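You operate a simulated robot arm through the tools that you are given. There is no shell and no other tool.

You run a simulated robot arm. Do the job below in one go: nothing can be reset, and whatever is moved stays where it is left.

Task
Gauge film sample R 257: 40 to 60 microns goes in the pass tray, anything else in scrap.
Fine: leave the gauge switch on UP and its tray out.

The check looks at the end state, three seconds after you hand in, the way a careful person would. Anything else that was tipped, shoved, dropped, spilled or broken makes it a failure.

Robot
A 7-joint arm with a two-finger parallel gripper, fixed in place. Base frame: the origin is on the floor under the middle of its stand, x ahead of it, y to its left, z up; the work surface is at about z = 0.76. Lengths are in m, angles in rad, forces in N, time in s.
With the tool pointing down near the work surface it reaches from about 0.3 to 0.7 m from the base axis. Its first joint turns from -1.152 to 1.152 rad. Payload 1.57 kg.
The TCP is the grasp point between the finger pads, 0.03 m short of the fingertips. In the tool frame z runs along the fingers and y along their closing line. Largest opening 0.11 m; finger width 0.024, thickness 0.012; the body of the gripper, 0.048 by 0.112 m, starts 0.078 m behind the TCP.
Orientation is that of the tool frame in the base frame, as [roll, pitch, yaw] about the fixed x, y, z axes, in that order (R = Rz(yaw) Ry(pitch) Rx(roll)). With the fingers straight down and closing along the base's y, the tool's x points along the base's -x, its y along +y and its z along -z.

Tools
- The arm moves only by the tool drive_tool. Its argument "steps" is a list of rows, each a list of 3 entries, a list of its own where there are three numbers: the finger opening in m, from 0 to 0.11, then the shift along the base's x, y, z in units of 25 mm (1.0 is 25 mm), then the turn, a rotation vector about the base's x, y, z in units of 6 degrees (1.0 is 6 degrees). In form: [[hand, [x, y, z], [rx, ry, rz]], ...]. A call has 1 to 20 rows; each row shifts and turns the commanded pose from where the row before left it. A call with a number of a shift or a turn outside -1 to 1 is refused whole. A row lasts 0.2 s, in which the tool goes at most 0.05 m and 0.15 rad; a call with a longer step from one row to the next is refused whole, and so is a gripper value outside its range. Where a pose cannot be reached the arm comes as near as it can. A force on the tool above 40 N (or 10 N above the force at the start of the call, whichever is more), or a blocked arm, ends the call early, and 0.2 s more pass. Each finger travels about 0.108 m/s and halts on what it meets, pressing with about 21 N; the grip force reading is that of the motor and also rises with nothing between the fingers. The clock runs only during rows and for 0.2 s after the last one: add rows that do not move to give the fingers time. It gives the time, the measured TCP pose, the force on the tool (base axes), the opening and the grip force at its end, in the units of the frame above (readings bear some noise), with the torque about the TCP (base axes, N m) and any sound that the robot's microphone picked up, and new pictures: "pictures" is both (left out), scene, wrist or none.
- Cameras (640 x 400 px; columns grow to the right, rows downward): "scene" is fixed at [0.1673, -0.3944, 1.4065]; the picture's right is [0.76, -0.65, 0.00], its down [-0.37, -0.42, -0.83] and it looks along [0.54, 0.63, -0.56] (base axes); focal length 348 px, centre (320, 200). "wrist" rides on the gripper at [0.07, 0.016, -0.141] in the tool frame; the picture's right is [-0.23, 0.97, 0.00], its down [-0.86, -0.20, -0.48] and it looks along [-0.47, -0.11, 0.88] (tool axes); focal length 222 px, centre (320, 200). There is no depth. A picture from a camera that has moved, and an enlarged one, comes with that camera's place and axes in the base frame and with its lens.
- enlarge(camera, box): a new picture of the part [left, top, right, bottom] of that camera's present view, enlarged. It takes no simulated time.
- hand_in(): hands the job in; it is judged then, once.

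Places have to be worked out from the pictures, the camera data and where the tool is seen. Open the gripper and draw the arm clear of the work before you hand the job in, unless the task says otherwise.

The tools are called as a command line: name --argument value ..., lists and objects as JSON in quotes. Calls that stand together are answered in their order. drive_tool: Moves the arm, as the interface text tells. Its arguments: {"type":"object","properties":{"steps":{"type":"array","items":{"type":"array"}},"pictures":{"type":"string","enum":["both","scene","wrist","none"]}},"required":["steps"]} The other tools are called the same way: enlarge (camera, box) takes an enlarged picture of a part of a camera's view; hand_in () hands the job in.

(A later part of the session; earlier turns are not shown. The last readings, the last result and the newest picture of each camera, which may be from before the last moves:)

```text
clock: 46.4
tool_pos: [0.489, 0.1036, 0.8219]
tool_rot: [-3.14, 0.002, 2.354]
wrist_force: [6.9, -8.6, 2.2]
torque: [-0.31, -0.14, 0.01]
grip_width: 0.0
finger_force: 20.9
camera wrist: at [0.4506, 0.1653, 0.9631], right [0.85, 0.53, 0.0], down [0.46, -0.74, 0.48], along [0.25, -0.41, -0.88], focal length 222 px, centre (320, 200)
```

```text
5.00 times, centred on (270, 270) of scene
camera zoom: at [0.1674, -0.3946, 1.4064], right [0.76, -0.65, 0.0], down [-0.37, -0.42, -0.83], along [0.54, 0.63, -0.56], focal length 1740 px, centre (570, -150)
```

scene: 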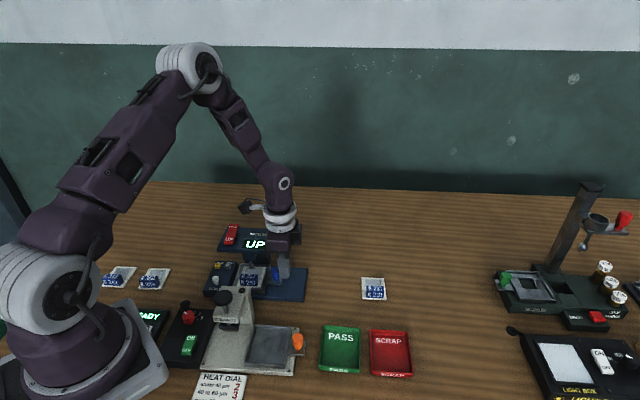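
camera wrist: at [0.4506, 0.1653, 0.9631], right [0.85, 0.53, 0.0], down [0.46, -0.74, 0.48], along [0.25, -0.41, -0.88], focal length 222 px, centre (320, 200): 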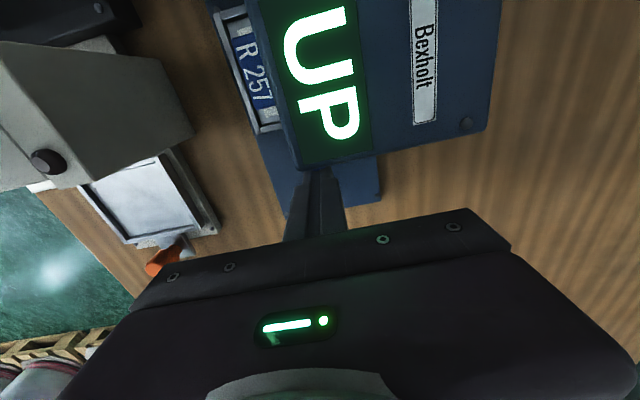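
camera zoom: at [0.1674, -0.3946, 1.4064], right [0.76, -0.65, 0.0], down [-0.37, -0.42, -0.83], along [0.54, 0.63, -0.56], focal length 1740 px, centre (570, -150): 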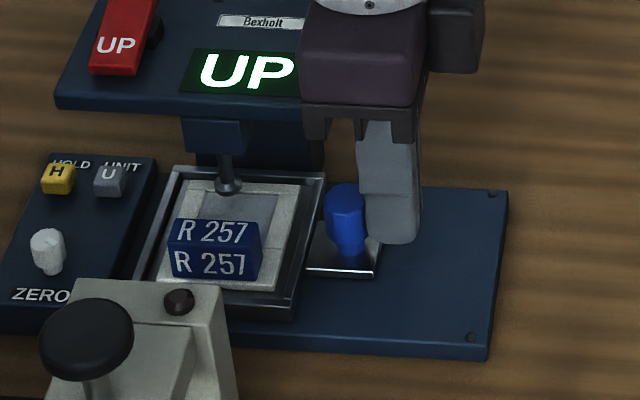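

The tray is at its stop with the foot right above R 257's film window. I'm backing off, lifting, and going back to the rocker's DOWN end.

drive_tool --steps '[[0, [0.3, -0.3, 0], [0, 0, 0]], [0, [0.4, -0.4, 0.2], [0, 0, 0]], [0, [0, 0, 1], [0, 0, 0]], [0, [0, 0, 1], [0, 0, 0]], [0, [0, 0, 1], [0, 0, 0]], [0, [0, 0, 1], [0, 0, 0]], [0, [0, 0, 1], [0, 0, 0]], [0, [-0.457, 0.97, 0], [0, 0, 0]], [0, [-0.457, 0.97, 0], [0, 0, 0]], [0, [-0.457, 0.97, 0], [0, 0, 0]], [0, [-0.457, 0.97, 0], [0, 0, 0]], [0, [-0.457, 0.97, 0], [0, 0, 0]], [0, [-0.457, 0.97, 0], [0, 0, 0]], [0, [0, 0, -0.5], [0, 0, 0]], [0, [0, 0, -0.3], [0, 0, 0]], [0, [0, 0, 0], [0, 0, 0]]]'

enlarge --camera "scene" --box '[205, 205, 305, 305]'

```text
clock: 49.8
tool_pos: [0.4363, 0.2327, 0.9305]
tool_rot: [-3.139, 0.002, 2.356]
wrist_force: [-0.6, -0.4, -0.6]
torque: [-0.01, -0.02, -0.02]
grip_width: 0.0001
finger_force: 20.9
camera wrist: at [0.3993, 0.2939, 1.072], right [0.85, 0.53, 0.0], down [0.46, -0.74, 0.48], along [0.25, -0.41, -0.88], focal length 222 px, centre (320, 200)
```

scene: 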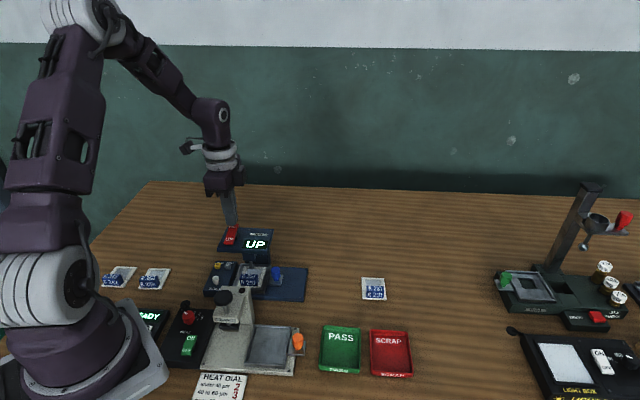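
wrist: 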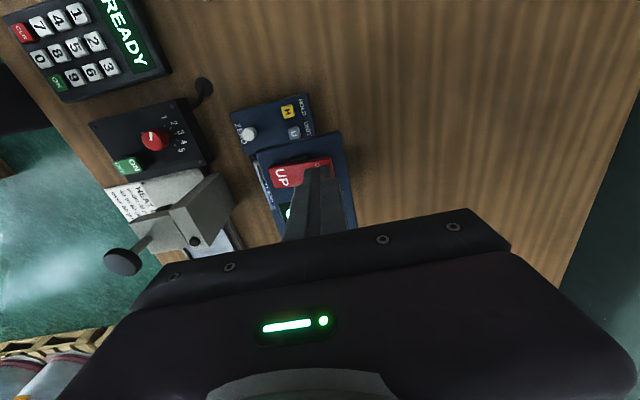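

```text
4.00 times, centred on (255, 255) of scene
camera zoom: at [0.1673, -0.3944, 1.4065], right [0.76, -0.65, 0.0], down [-0.37, -0.42, -0.83], along [0.54, 0.63, -0.56], focal length 1392 px, centre (580, -20)
```

zoom: 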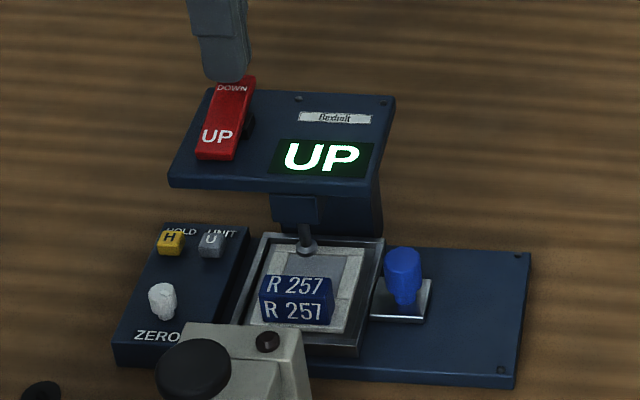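

The fingertip is above the DOWN end as before. I'm pressing down in small steps, then lifting off to read the display.

drive_tool --steps '[[0, [0.06, -0.06, -0.16], [0, 0, 0]], [0, [0, 0, -0.12], [0, 0, 0]], [0, [0, 0, -0.12], [0, 0, 0]], [0, [0, 0, -0.12], [0, 0, 0]], [0, [0, 0, -0.12], [0, 0, 0]], [0, [0, 0, -0.1], [0, 0, 0]]]' --pictures "scene"

enlarge --camera "scene" --box '[205, 205, 305, 305]'

```text
clock: 51.2
tool_pos: [0.4383, 0.2323, 0.9165]
tool_rot: [-3.141, 0.002, 2.357]
wrist_force: [-0.9, 0.4, 39.5]
torque: [-0.18, 0.34, -0.03]
grip_width: 0.0
finger_force: 21.1
```

scene: 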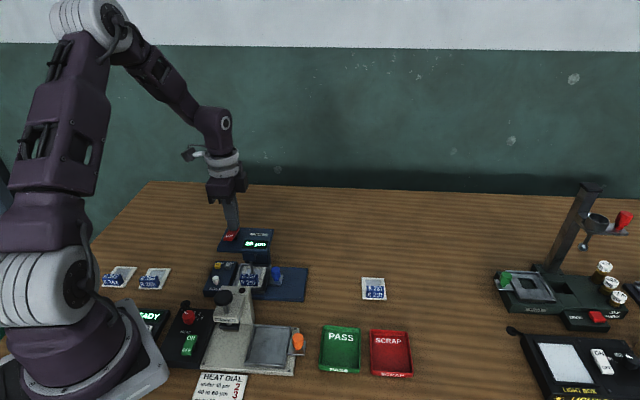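

```text
4.00 times, centred on (255, 255) of scene
camera zoom: at [0.1667, -0.3947, 1.4065], right [0.76, -0.65, 0.0], down [-0.36, -0.42, -0.83], along [0.54, 0.63, -0.56], focal length 1392 px, centre (580, -20)
```

zoom: 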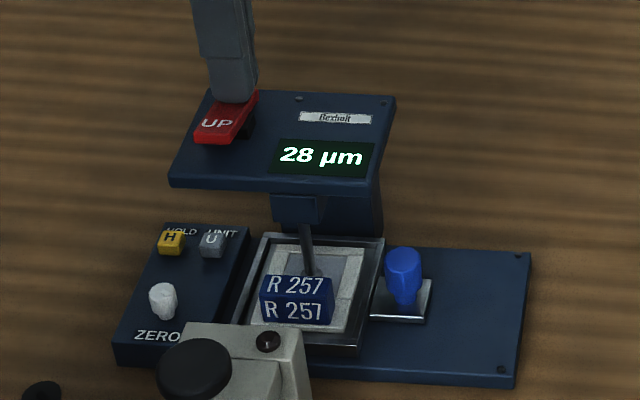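

It reads 28 µm while pressing. I'll lift off and confirm the reading settles, and check where the foot sits on the film.

drive_tool --steps '[[0, [0, 0, 0.6], [0, 0, 0]], [0, [0, 0, 0.6], [0, 0, 0]], [0, [0, 0, 0], [0, 0, 0]], [0, [0, 0, 0], [0, 0, 0]], [0, [0, 0, 0], [0, 0, 0]]]'

enlarge --camera "scene" --box '[225, 225, 295, 295]'

```text
clock: 52.4
tool_pos: [0.4364, 0.231, 0.9443]
tool_rot: [-3.139, 0.001, 2.357]
wrist_force: [0.3, -0.2, -0.4]
torque: [0.01, -0.04, 0.03]
grip_width: 0.0
finger_force: 21.7
camera wrist: at [0.3993, 0.292, 1.0839], right [0.85, 0.53, 0.0], down [0.46, -0.74, 0.48], along [0.25, -0.41, -0.88], focal length 222 px, centre (320, 200)
```

scene: 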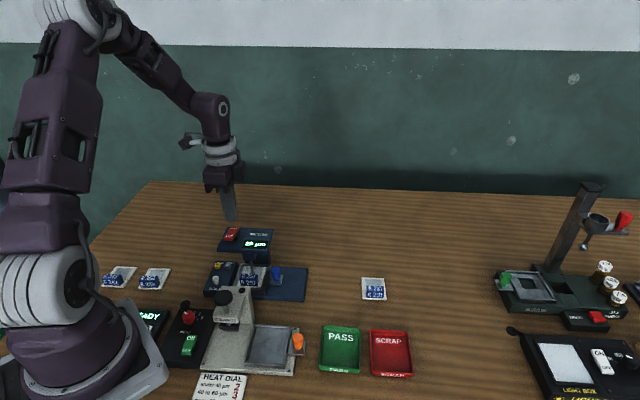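
wrist: 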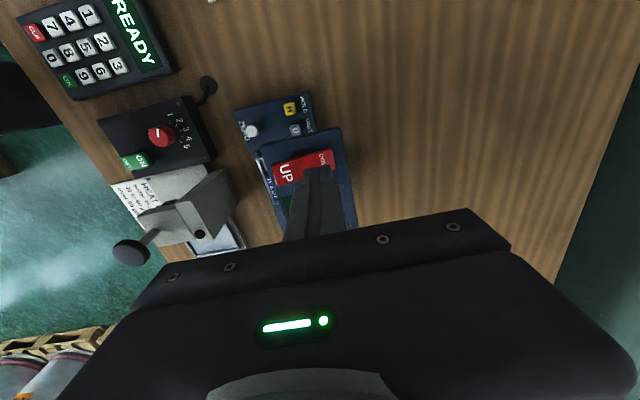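

```text
5.71 times, centred on (260, 260) of scene
camera zoom: at [0.1673, -0.3944, 1.4065], right [0.76, -0.65, 0.0], down [-0.37, -0.42, -0.83], along [0.54, 0.63, -0.56], focal length 1988 px, centre (663, -143)
```

zoom: 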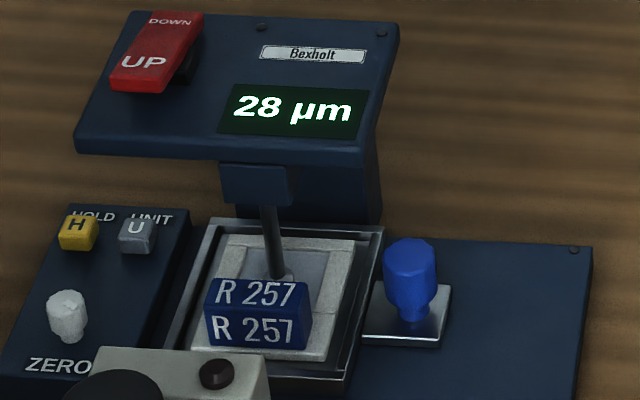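

It's a steady 28 µm with the foot on the film, below 40, so R 257 goes to scrap. I'm now setting the switch back to UP by pressing the rocker's front end.

drive_tool --steps '[[0, [-0.498, -0.5, 0], [0, 0, 0]], [0, [-0.498, -0.5, 0], [0, 0, 0]], [0, [0, 0, -0.4], [0, 0, 0]], [0, [0, 0, -0.3], [0, 0, 0]], [0, [0, 0, -0.12], [0, 0, 0]], [0, [0, 0, -0.12], [0, 0, 0]], [0, [0, 0, -0.12], [0, 0, 0]], [0, [0, 0, -0.1], [0, 0, 0]], [0, [0, 0, -0.08], [0, 0, 0]]]' --pictures "scene"

enlarge --camera "scene" --box '[205, 205, 305, 305]'

```text
clock: 54.5
tool_pos: [0.4119, 0.2066, 0.9164]
tool_rot: [-3.136, 0.0, 2.354]
wrist_force: [-5.2, -3.6, 14.7]
torque: [0.03, 0.08, 0.0]
grip_width: 0.0002
finger_force: 20.9
stopped in row 9: the force on the tool passed its limit at 42 N (the readings are from after the stop); the commanded pose is now the measured one
```

scene: 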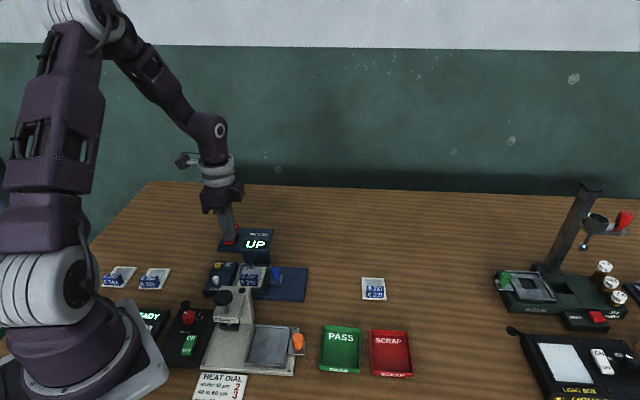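

```text
4.00 times, centred on (255, 255) of scene
camera zoom: at [0.167, -0.3946, 1.4065], right [0.76, -0.65, 0.0], down [-0.37, -0.42, -0.83], along [0.54, 0.63, -0.56], focal length 1392 px, centre (580, -20)
```

zoom: 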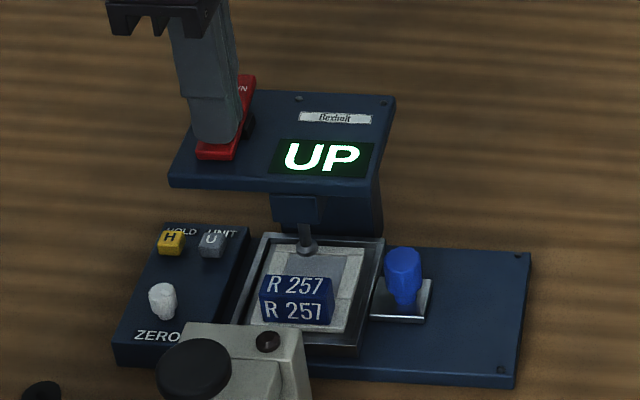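

The display shows UP and the foot is raised off the card. I'm going back to the knob the same way, with the outward tilt and fingers open, to pull the tray out.

drive_tool --steps '[[0, [0, 0, 0.7], [0, 0, 0]], [0, [0, 0, 0.7], [0, 0, 0]], [0.045, [0.655, -0.836, 0], [0.236, 0.236, 0]], [0.045, [0.655, -0.836, 0], [0.236, 0.236, 0]], [0.045, [0.655, -0.836, 0], [0.236, 0.236, 0]], [0.045, [0.655, -0.836, 0], [0.236, 0.236, 0]], [0.045, [0.655, -0.836, 0], [0.236, 0.236, 0]], [0.045, [0, 0, -0.8], [0, 0, 0]], [0.045, [0, 0, -0.8], [0, 0, 0]], [0.045, [0, 0, -0.8], [0, 0, 0]], [0.045, [0, 0, -0.8], [0, 0, 0]], [0.045, [0, 0, -0.8], [0, 0, 0]]]'

enlarge --camera "wrist" --box '[220, 50, 420, 240]'

```text
clock: 57.1
tool_pos: [0.4934, 0.1015, 0.8495]
tool_rot: [-3.137, -0.174, 2.356]
wrist_force: [0.2, -0.5, -0.5]
torque: [0.05, 0.01, 0.01]
grip_width: 0.045
finger_force: 0.0
camera wrist: at [0.4756, 0.1451, 0.9994], right [0.85, 0.53, -0.04], down [0.51, -0.79, 0.32], along [0.14, -0.3, -0.95], focal length 222 px, centre (320, 200)
```

scene: 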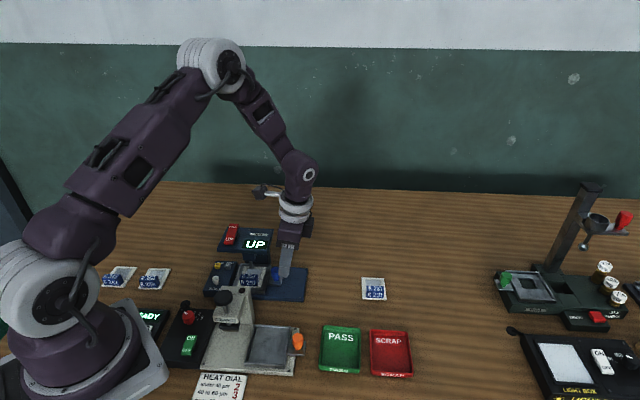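
wrist: 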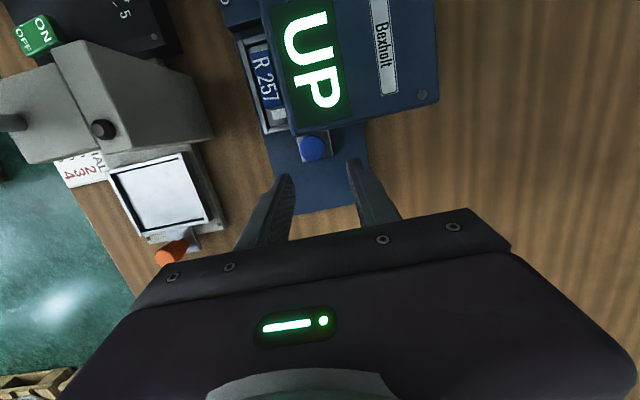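

```text
2.11 times, centred on (320, 145) of wrist
camera zoom: at [0.4756, 0.1451, 0.9994], right [0.85, 0.53, -0.04], down [0.51, -0.79, 0.32], along [0.14, -0.3, -0.95], focal length 468 px, centre (320, 316)
```

zoom: 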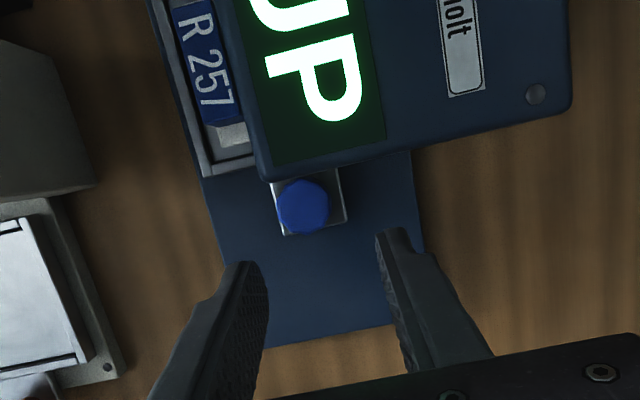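

The layout is the same as the first time and the fingers are lined up. I'm descending, sliding around the knob and closing.

drive_tool --steps '[[0.045, [0, 0, -0.55], [0, 0, 0]], [0.045, [0, 0, -0.55], [0, 0, 0]], [0.045, [-0.2, 0.2, 0], [0, 0, 0]], [0.045, [-0.2, 0.2, 0], [0, 0, 0]], [0.045, [-0.2, 0.2, 0], [0, 0, 0]], [0.025, [0, 0, 0], [0, 0, 0]], [0.005, [0, 0, 0], [0, 0, 0]], [0.005, [0, 0, 0], [0, 0, 0]]]' --pictures "scene"

enlarge --camera "scene" --box '[220, 215, 330, 310]'

```text
clock: 58.9
tool_pos: [0.478, 0.1172, 0.8222]
tool_rot: [-3.135, -0.176, 2.354]
wrist_force: [-10.5, -13.0, 4.8]
torque: [-0.41, 0.3, 0.12]
grip_width: 0.0207
finger_force: 34.5
```

scene: 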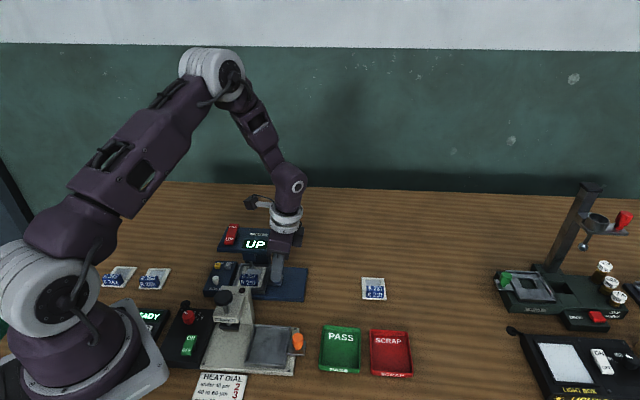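

```text
4.21 times, centred on (275, 262) of scene
camera zoom: at [0.167, -0.3947, 1.4065], right [0.76, -0.65, 0.0], down [-0.37, -0.42, -0.83], along [0.54, 0.63, -0.56], focal length 1465 px, centre (510, -63)
```

zoom: 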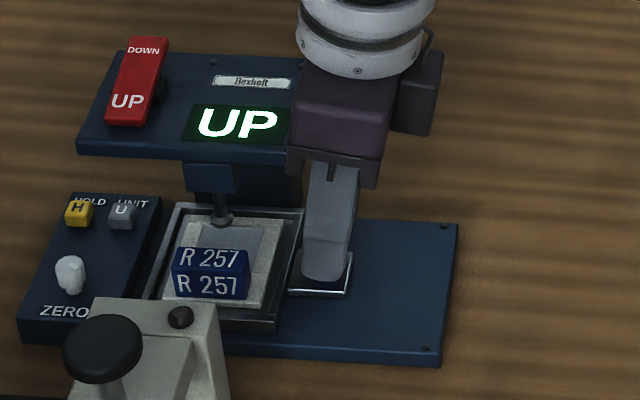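

The knob is gripped again. I'll ease 1 mm in −e2 to relieve the side load, then pull the tray out slowly.

drive_tool --steps '[[0.005, [-0.03, -0.03, 0], [0, 0, 0]], [0.005, [0.12, -0.13, 0], [0, 0, 0]], [0.005, [0.17, -0.17, 0], [0, 0, 0]], [0.005, [0.17, -0.17, 0], [0, 0, 0]], [0.005, [0.17, -0.17, -0.01], [0, 0, 0]], [0.005, [0.17, -0.17, -0.01], [0, 0, 0]], [0.005, [0.17, -0.17, -0.01], [0, 0, 0]], [0.005, [0.17, -0.17, -0.01], [0, 0, 0]], [0.005, [0.17, -0.17, -0.01], [0, 0, 0]], [0.005, [0.17, -0.17, 0], [0, 0, 0]], [0.005, [0.17, -0.17, 0], [0, 0, 0]], [0.005, [0.17, -0.17, 0], [0, 0, 0]], [0.005, [0.15, -0.15, 0], [0, 0, 0]]]'

enlarge --camera "scene" --box '[200, 215, 330, 310]'

```text
clock: 61.7
tool_pos: [0.5273, 0.067, 0.8219]
tool_rot: [-3.138, -0.174, 2.355]
wrist_force: [-16.1, -14.8, 22.9]
torque: [-0.54, 0.43, 0.18]
grip_width: 0.0211
finger_force: 34.7
camera wrist: at [0.5088, 0.1096, 0.9719], right [0.85, 0.53, -0.04], down [0.51, -0.79, 0.32], along [0.14, -0.3, -0.95], focal length 222 px, centre (320, 200)
```

scene: 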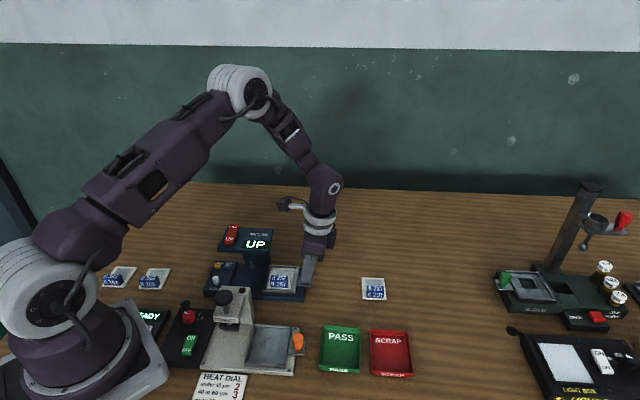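
wrist: 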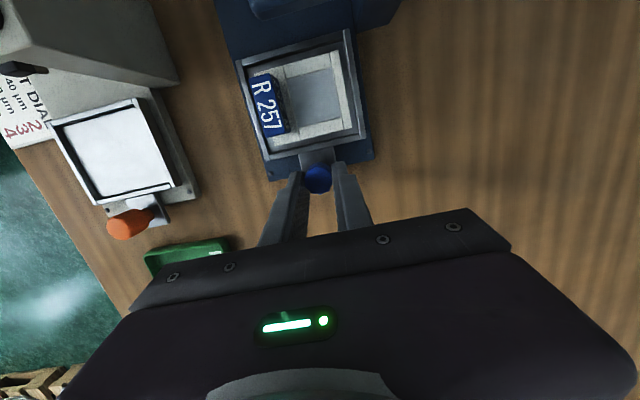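

```text
4.21 times, centred on (265, 262) of scene
camera zoom: at [0.1666, -0.3948, 1.4065], right [0.76, -0.65, 0.0], down [-0.36, -0.42, -0.83], along [0.54, 0.63, -0.56], focal length 1465 px, centre (552, -63)
```

zoom: 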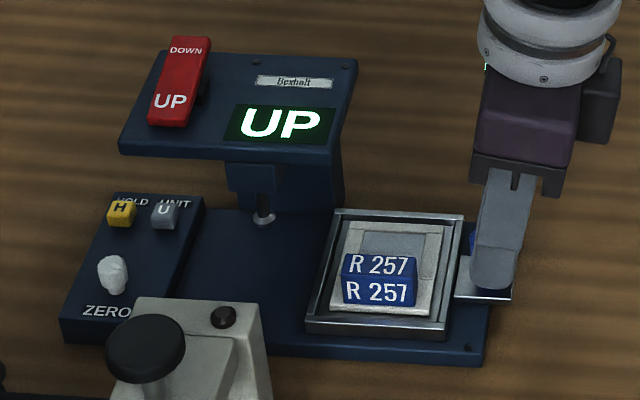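

The tray is about 4–5 mm short of its start position. I'll relieve the side and vertical load a little and pull the rest of the way.

drive_tool --steps '[[0.005, [-0.03, -0.03, 0.03], [0, 0, 0]], [0.005, [0.08, -0.08, 0], [0, 0, 0]], [0.005, [0.08, -0.08, 0], [0, 0, 0]], [0.005, [0.03, -0.03, 0], [0, 0, 0]], [0.005, [0, 0, 0], [0, 0, 0]]]' --pictures "scene"

enlarge --camera "scene" --box '[200, 215, 330, 310]'

```text
clock: 62.9
tool_pos: [0.5325, 0.0624, 0.8234]
tool_rot: [-3.137, -0.179, 2.357]
wrist_force: [-12.7, 8.1, -24.7]
torque: [0.15, 0.29, 0.01]
grip_width: 0.0209
finger_force: 33.9
```

scene: 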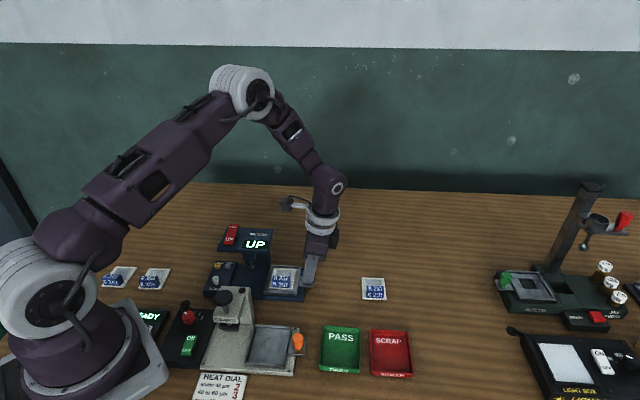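

```text
4.21 times, centred on (265, 262) of scene
camera zoom: at [0.1674, -0.3942, 1.4066], right [0.76, -0.65, 0.0], down [-0.37, -0.42, -0.83], along [0.54, 0.63, -0.56], focal length 1465 px, centre (552, -63)
```

zoom: 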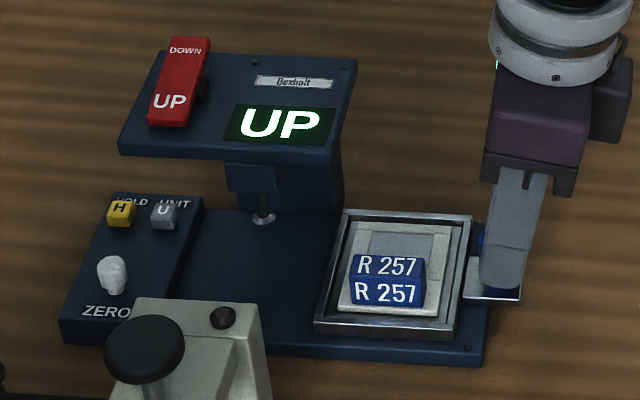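

The tray is fully out at its stop. I'm relaxing, releasing the knob, lifting, squaring the tool and moving above the card's block in the tray.

drive_tool --steps '[[0.005, [-0.02, 0.02, -0.03], [0, 0, 0]], [0.03, [0, 0, 0], [0, 0, 0]], [0.045, [0, 0, 0], [0, 0, 0]], [0.045, [0, 0, 0.4], [0, 0, 0]], [0.045, [0, 0, 0.9], [0, 0, 0]], [0.045, [0, 0, 0.9], [0, 0, 0]], [0.045, [0, 0, 0.9], [0, 0, 0]], [0.045, [-0.645, 0.296, 0.2], [-0.295, -0.295, 0]], [0.045, [-0.645, 0.296, 0], [-0.295, -0.295, 0]], [0.045, [-0.645, 0.296, 0], [-0.295, -0.295, 0]], [0.045, [-0.645, 0.296, 0], [-0.295, -0.295, 0]], [0.045, [0, 0, 0], [0, 0, 0]]]'

enlarge --camera "scene" --box '[220, 215, 330, 310]'

enlarge --camera "wrist" --box '[220, 60, 420, 240]'

```text
clock: 65.5
tool_pos: [0.4678, 0.0923, 0.9049]
tool_rot: [-3.139, -0.002, 2.355]
wrist_force: [0.5, 0.1, 0.4]
torque: [-0.01, 0.01, -0.03]
grip_width: 0.0448
finger_force: 0.1
camera wrist: at [0.43, 0.1526, 1.045], right [0.85, 0.53, 0.0], down [0.46, -0.74, 0.48], along [0.25, -0.41, -0.88], focal length 222 px, centre (320, 200)
```

scene: 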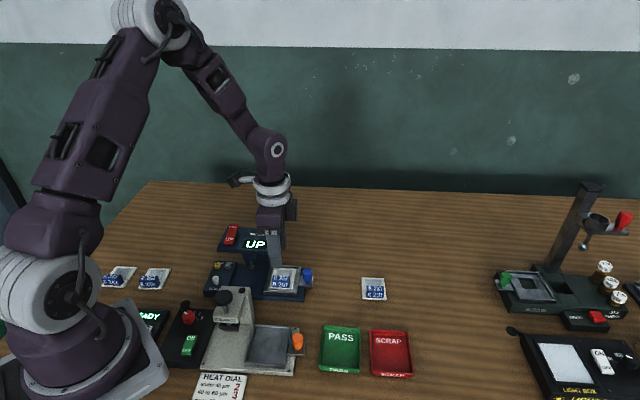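
wrist: 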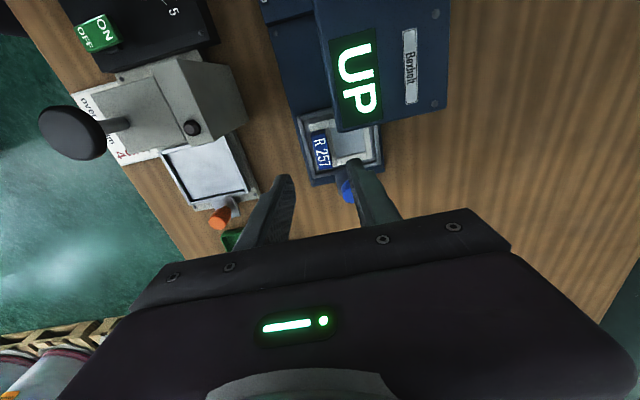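

```text
4.21 times, centred on (275, 262) of scene
camera zoom: at [0.1673, -0.3944, 1.4065], right [0.76, -0.65, 0.0], down [-0.37, -0.42, -0.83], along [0.54, 0.63, -0.56], focal length 1465 px, centre (510, -63)
```

zoom: 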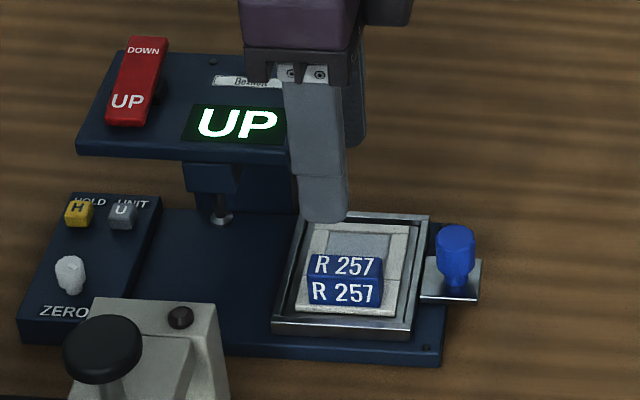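

```text
2.22 times, centred on (320, 150) of wrist
camera zoom: at [0.43, 0.1526, 1.045], right [0.85, 0.53, 0.0], down [0.46, -0.74, 0.48], along [0.25, -0.41, -0.88], focal length 494 px, centre (320, 311)
```

zoom: 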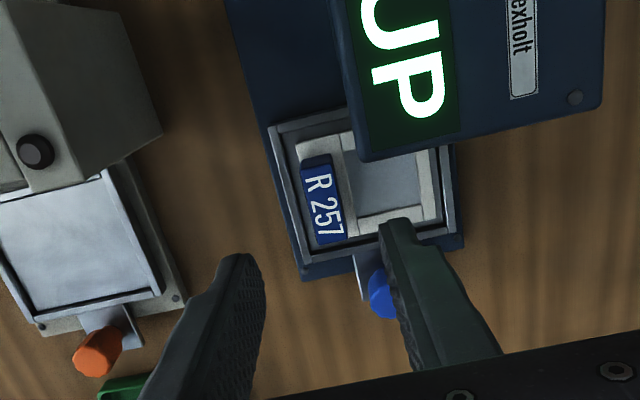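

The block is exactly below the tool, at (0.468, 0.092). I'm lowering to the same grip height and closing on it.

drive_tool --steps '[[0.036, [0, 0, -0.75], [0, 0, 0]], [0.036, [0, 0, -0.75], [0, 0, 0]], [0.036, [0, 0, -0.75], [0, 0, 0]], [0.036, [0, 0, -0.75], [0, 0, 0]], [0.036, [0, 0, -0.45], [0, 0, 0]], [0.036, [0, 0, 0], [0, 0, 0]], [0.02, [0, 0, 0], [0, 0, 0]], [0.008, [0, 0, 0], [0, 0, 0]], [0.008, [0, 0, 0], [0, 0, 0]]]'

enlarge --camera "scene" --box '[250, 240, 320, 305]'

```text
clock: 67.5
tool_pos: [0.4699, 0.0905, 0.8181]
tool_rot: [-3.137, -0.001, 2.357]
wrist_force: [0.3, 0.4, -0.5]
torque: [0.01, 0.0, -0.03]
grip_width: 0.015
finger_force: 21.0
camera wrist: at [0.4328, 0.1517, 0.9584], right [0.85, 0.53, 0.0], down [0.46, -0.74, 0.48], along [0.25, -0.41, -0.88], focal length 222 px, centre (320, 200)
```

scene: 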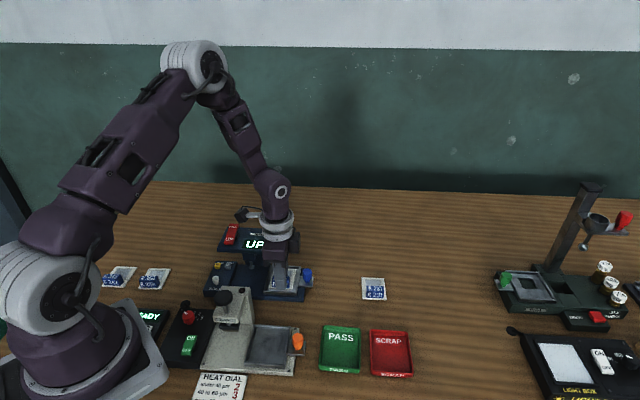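
wrist: 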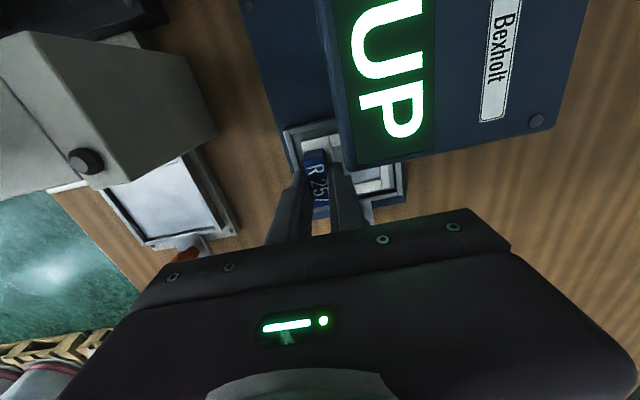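

```text
6.15 times, centred on (285, 272) of scene
camera zoom: at [0.1673, -0.3944, 1.4065], right [0.76, -0.65, 0.0], down [-0.37, -0.42, -0.83], along [0.54, 0.63, -0.56], focal length 2141 px, centre (535, -246)
```

zoom: 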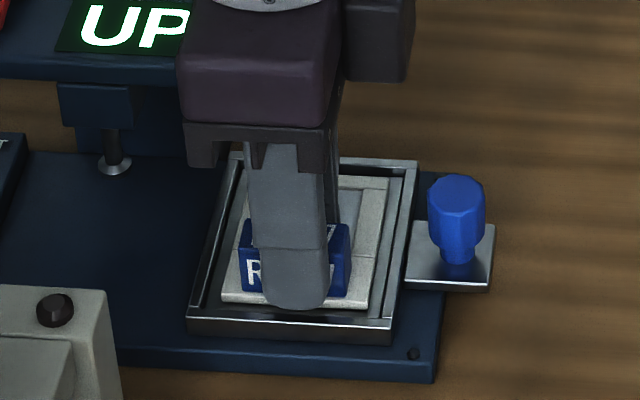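

The block is gripped. I'm lifting it out of the tray, easing slightly away from the head plate, then carrying it at height toward the scrap tray near (0.536, −0.175).

drive_tool --steps '[[0.008, [0, 0, 0.2], [0, 0, 0]], [0.008, [0, 0, 0.5], [0, 0, 0]], [0.008, [0.08, -0.08, 0.4], [0, 0, 0]], [0.008, [0.08, -0.08, 0.7], [0, 0, 0]], [0.008, [0, 0, 0.9], [0, 0, 0]], [0.008, [0, 0, 0.9], [0, 0, 0]], [0.008, [0, 0, 0.9], [0, 0, 0]], [0.008, [0, 0, 0.5], [0, 0, 0]]]'

enlarge --camera "scene" --box '[200, 190, 340, 310]'

```text
clock: 69.3
tool_pos: [0.4701, 0.088, 0.9463]
tool_rot: [-3.138, 0.0, 2.353]
wrist_force: [0.4, 0.1, -0.3]
torque: [-0.03, 0.02, -0.02]
grip_width: 0.015
finger_force: 21.1
camera wrist: at [0.4338, 0.1487, 1.0858], right [0.85, 0.53, 0.0], down [0.46, -0.74, 0.48], along [0.25, -0.41, -0.88], focal length 222 px, centre (320, 200)
```

scene: 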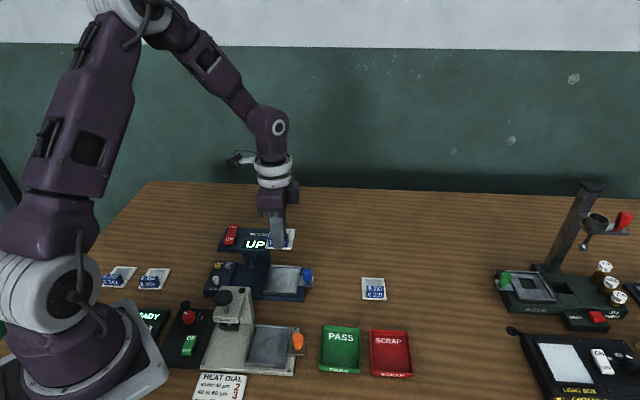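
wrist: 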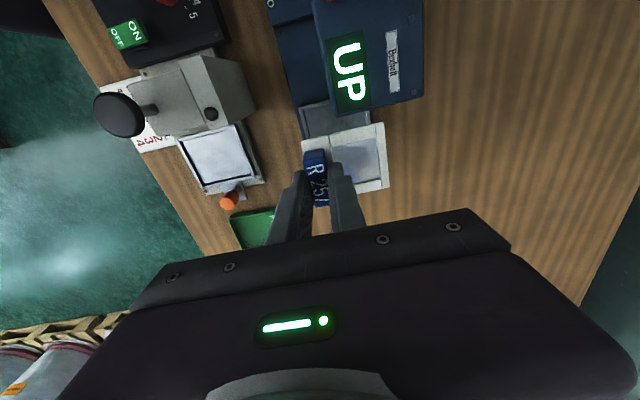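

```text
3.33 times, centred on (270, 250) of scene
camera zoom: at [0.1673, -0.3944, 1.4065], right [0.76, -0.65, 0.0], down [-0.37, -0.42, -0.83], along [0.54, 0.63, -0.56], focal length 1160 px, centre (487, 33)
```

zoom: 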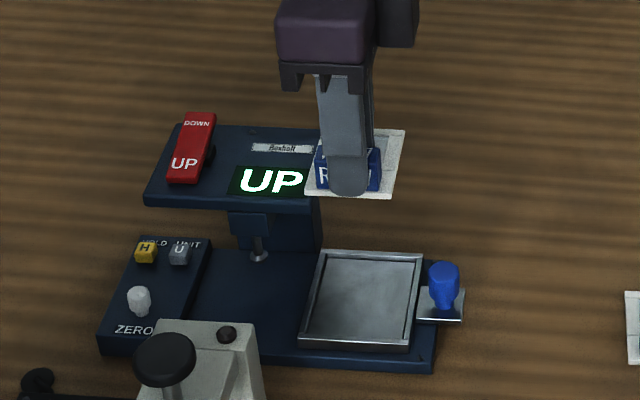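

The card is out of the gauge, the tray stays out, and the switch is on UP. I'm carrying the card over to the scrap tray at height.

drive_tool --steps '[[0.008, [0.163, -0.6, 0], [0, 0, 0]], [0.008, [0.163, -0.96, 0], [0, 0, 0]], [0.008, [0.163, -0.96, 0], [0, 0, 0]], [0.008, [0.163, -0.96, 0], [0, 0, 0]], [0.008, [0.163, -0.96, 0], [0, 0, 0]], [0.008, [0.163, -0.96, 0], [0, 0, 0]], [0.008, [0.163, -0.96, 0], [0, 0, 0]], [0.008, [0.163, -0.96, 0], [0, 0, 0]], [0.008, [0.163, -0.96, 0], [0, 0, 0]], [0.008, [0.163, -0.96, 0], [0, 0, 0]], [0.008, [0.163, -0.96, 0], [0, 0, 0]], [0.008, [0.163, -0.96, 0], [0, 0, 0]], [0.008, [0, 0, 0], [0, 0, 0]]]'

enlarge --camera "scene" --box '[310, 260, 430, 400]'

enlarge --camera "wrist" --box '[200, 40, 440, 240]'

```text
clock: 72.1
tool_pos: [0.5207, -0.1896, 0.9434]
tool_rot: [-3.138, -0.001, 2.357]
wrist_force: [0.2, -0.3, 0.0]
torque: [0.02, 0.03, 0.02]
grip_width: 0.0148
finger_force: 21.1
camera wrist: at [0.483, -0.1297, 1.083], right [0.85, 0.53, 0.0], down [0.46, -0.74, 0.48], along [0.25, -0.41, -0.88], focal length 222 px, centre (320, 200)
```

scene: 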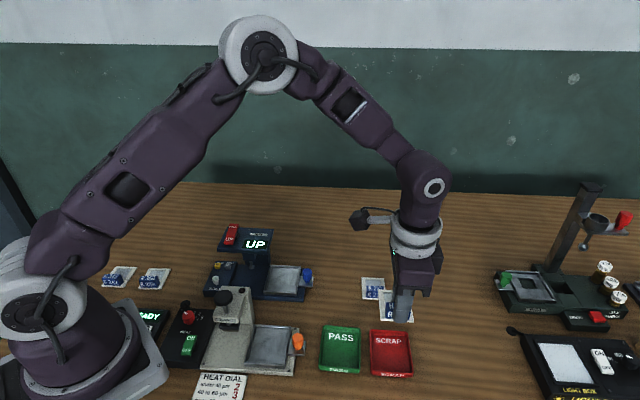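
wrist: 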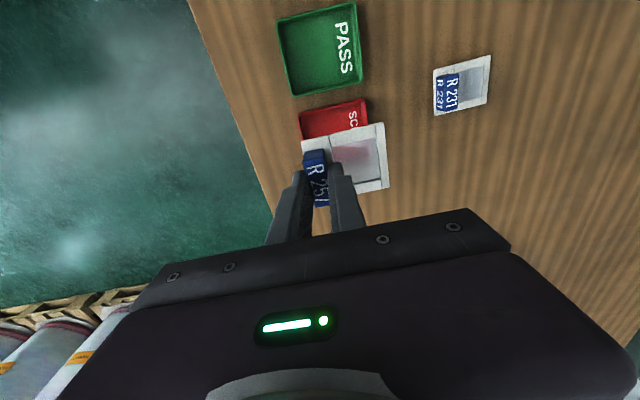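

```text
2.86 times, centred on (370, 330) of scene
camera zoom: at [0.1673, -0.3944, 1.4065], right [0.76, -0.65, 0.0], down [-0.37, -0.42, -0.83], along [0.54, 0.63, -0.56], focal length 994 px, centre (177, -171)
```

zoom: 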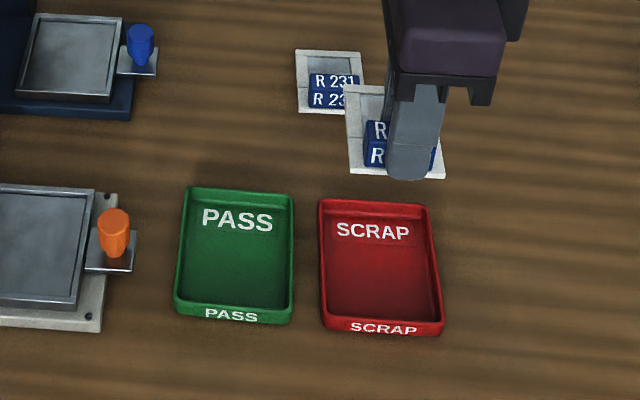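

```text
2.00 times, centred on (320, 140) of wrist
camera zoom: at [0.483, -0.1297, 1.083], right [0.85, 0.53, 0.0], down [0.46, -0.74, 0.48], along [0.25, -0.41, -0.88], focal length 444 px, centre (320, 320)
```

zoom: 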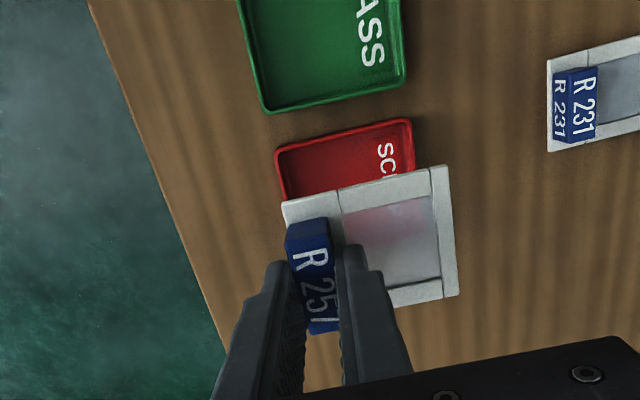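

The scrap tray's centre works out at about u1 = 0.505, u2 = 0.257, and its rim is low, at z ≈ 0.774. The card centre is at (0.5005, 0.2576), so I'll shift 4.5 mm in +e1 and lower to just above the rim to check.

drive_tool --steps '[[0.008, [0.14, -0.113, -0.3], [0, 0, 0]], [0.008, [0, 0, -0.8], [0, 0, 0]], [0.008, [0, 0, -0.8], [0, 0, 0]], [0.008, [0, 0, -0.8], [0, 0, 0]], [0.008, [0, 0, -0.8], [0, 0, 0]], [0.008, [0, 0, -0.8], [0, 0, 0]], [0.008, [0, 0, 0], [0, 0, 0]]]'

enlarge --camera "scene" --box '[340, 290, 440, 390]'

enlarge --camera "wrist" --box '[220, 60, 420, 240]'

```text
clock: 73.7
tool_pos: [0.5232, -0.1925, 0.8346]
tool_rot: [-3.139, -0.001, 2.354]
wrist_force: [0.4, -0.7, -0.8]
torque: [-0.01, -0.02, 0.0]
grip_width: 0.0148
finger_force: 20.8
camera wrist: at [0.4865, -0.1319, 0.9751], right [0.85, 0.53, 0.0], down [0.46, -0.74, 0.48], along [0.25, -0.41, -0.88], focal length 222 px, centre (320, 200)
```

scene: 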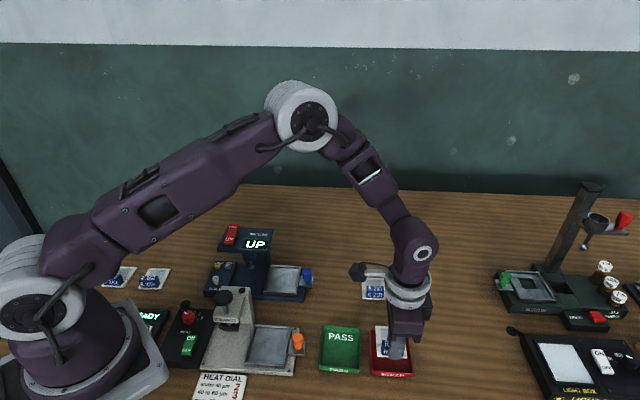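
wrist: 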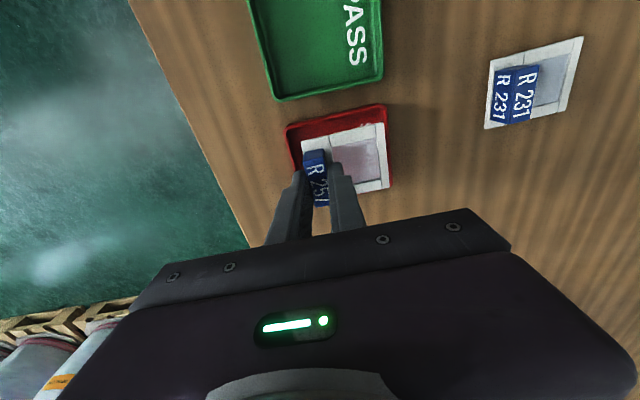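

```text
4.00 times, centred on (390, 340) of scene
camera zoom: at [0.1673, -0.3944, 1.4065], right [0.76, -0.65, 0.0], down [-0.37, -0.42, -0.83], along [0.54, 0.63, -0.56], focal length 1392 px, centre (40, -360)
```

zoom: 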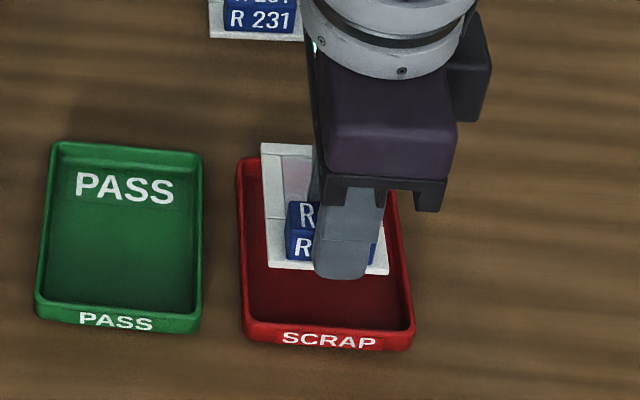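

```text
2.22 times, centred on (320, 150) of wrist
camera zoom: at [0.4865, -0.1319, 0.9751], right [0.85, 0.53, 0.0], down [0.46, -0.74, 0.48], along [0.25, -0.41, -0.88], focal length 494 px, centre (320, 311)
```

zoom: 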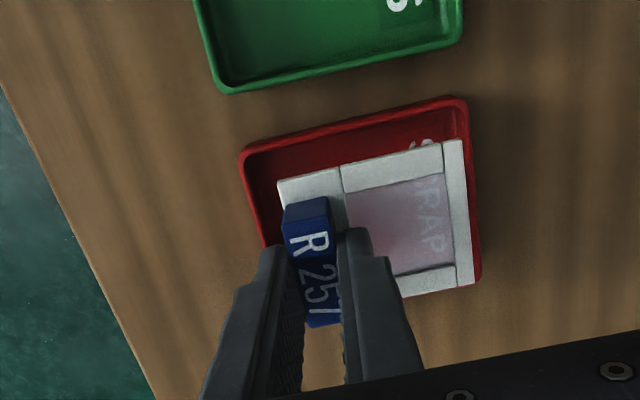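

The card is above the scrap tray's interior with margin on all sides. I'm shifting 2 mm more in +e1 and lowering to just above the tray floor.

drive_tool --steps '[[0.008, [0.056, -0.056, -0.2], [0, 0, 0]], [0.008, [0, 0, -0.4], [0, 0, 0]], [0.008, [0, 0, -0.4], [0, 0, 0]], [0.008, [0, 0, -0.12], [0, 0, 0]], [0.008, [0, 0, 0], [0, 0, 0]]]'

enlarge --camera "scene" --box '[350, 310, 430, 390]'

enlarge --camera "wrist" --box '[220, 60, 420, 240]'

```text
clock: 74.9
tool_pos: [0.5258, -0.1943, 0.807]
tool_rot: [-3.138, 0.002, 2.357]
wrist_force: [-0.3, -0.1, 0.6]
torque: [-0.01, -0.03, 0.03]
grip_width: 0.0149
finger_force: 21.0
camera wrist: at [0.4887, -0.1343, 0.9473], right [0.85, 0.53, 0.0], down [0.46, -0.74, 0.48], along [0.25, -0.41, -0.88], focal length 222 px, centre (320, 200)
```

scene: 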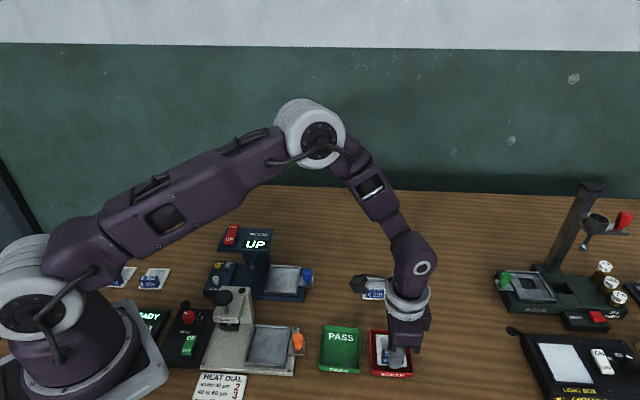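
wrist: 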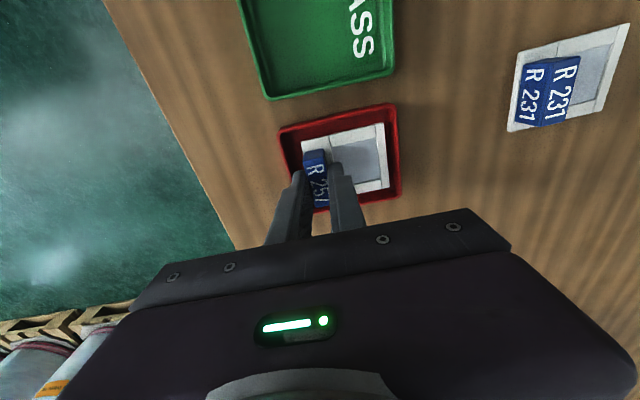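

```text
5.00 times, centred on (390, 350) of scene
camera zoom: at [0.1673, -0.3944, 1.4065], right [0.76, -0.65, 0.0], down [-0.37, -0.42, -0.83], along [0.54, 0.63, -0.56], focal length 1740 px, centre (-30, -550)
```

zoom: 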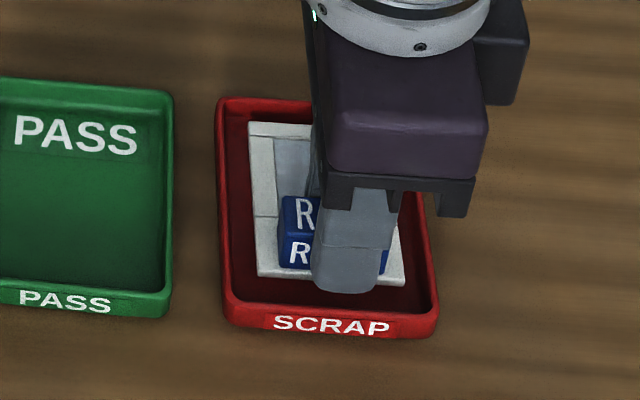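

```text
2.22 times, centred on (320, 150) of wrist
camera zoom: at [0.4887, -0.1343, 0.9473], right [0.85, 0.53, 0.0], down [0.46, -0.74, 0.48], along [0.25, -0.41, -0.88], focal length 494 px, centre (320, 311)
```

zoom: 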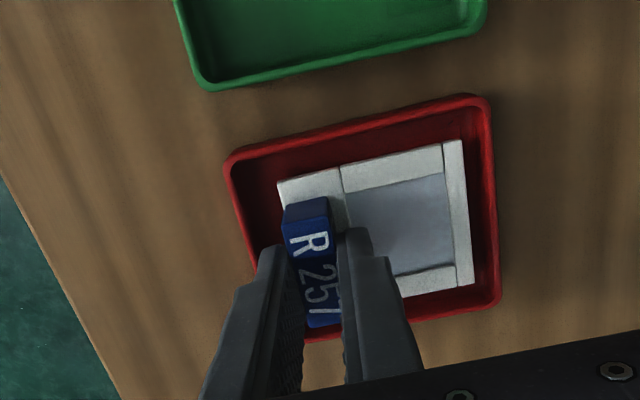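

The card is about 5 mm above the floor, inside the rim on all sides. I'm lowering in 1 mm steps until light contact.

drive_tool --steps '[[0.008, [0, 0, -0.06], [0, 0, 0]], [0.008, [0, 0, -0.06], [0, 0, 0]], [0.008, [0, 0, -0.04], [0, 0, 0]], [0.008, [0, 0, 0], [0, 0, 0]]]' --pictures "scene"

enlarge --camera "scene" --box '[350, 310, 430, 390]'

```text
clock: 75.9
tool_pos: [0.5258, -0.1959, 0.8033]
tool_rot: [-3.138, 0.0, 2.355]
wrist_force: [-0.2, 0.4, 0.1]
torque: [-0.04, -0.01, 0.0]
grip_width: 0.0149
finger_force: 20.8
```

scene: 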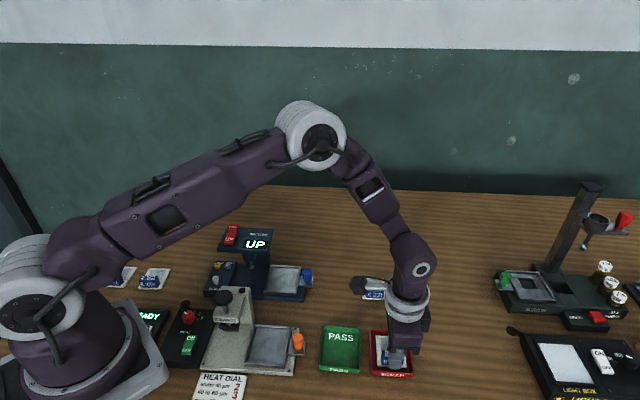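

```text
5.00 times, centred on (390, 350) of scene
camera zoom: at [0.1673, -0.3944, 1.4065], right [0.76, -0.65, 0.0], down [-0.37, -0.42, -0.83], along [0.54, 0.63, -0.56], focal length 1740 px, centre (-30, -550)
```

zoom: 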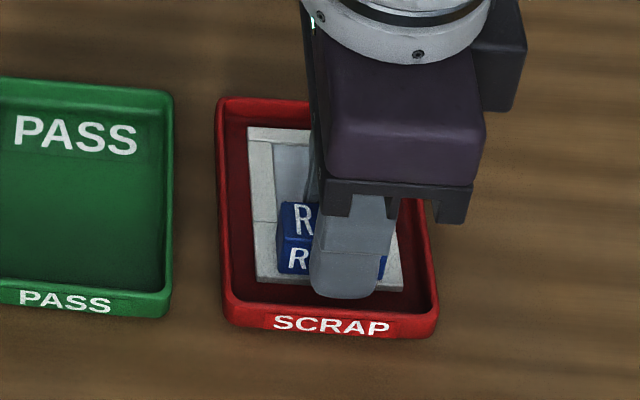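

No contact yet at TCP z = 0.803, so I'm continuing down in 1 mm steps.

drive_tool --steps '[[0.008, [0, 0, -0.04], [0, 0, 0]], [0.008, [0, 0, -0.04], [0, 0, 0]], [0.008, [0, 0, 0], [0, 0, 0]]]' --pictures "scene"

enlarge --camera "scene" --box '[350, 310, 430, 390]'

```text
clock: 76.7
tool_pos: [0.5258, -0.1968, 0.8031]
tool_rot: [-3.139, 0.002, 2.357]
wrist_force: [-4.6, -0.7, 19.8]
torque: [0.14, 0.02, 0.07]
grip_width: 0.015
finger_force: 21.2
```

scene: 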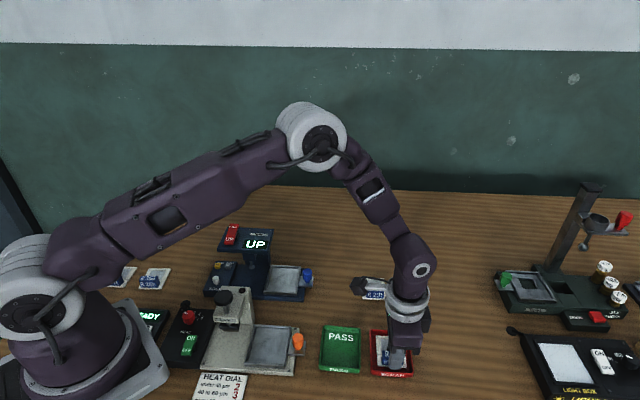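

```text
5.00 times, centred on (390, 350) of scene
camera zoom: at [0.1669, -0.3943, 1.4066], right [0.76, -0.65, 0.0], down [-0.36, -0.42, -0.83], along [0.54, 0.63, -0.56], focal length 1740 px, centre (-30, -550)
```

zoom: 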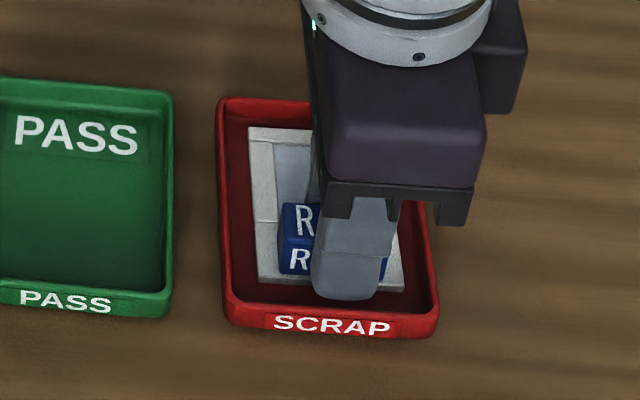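

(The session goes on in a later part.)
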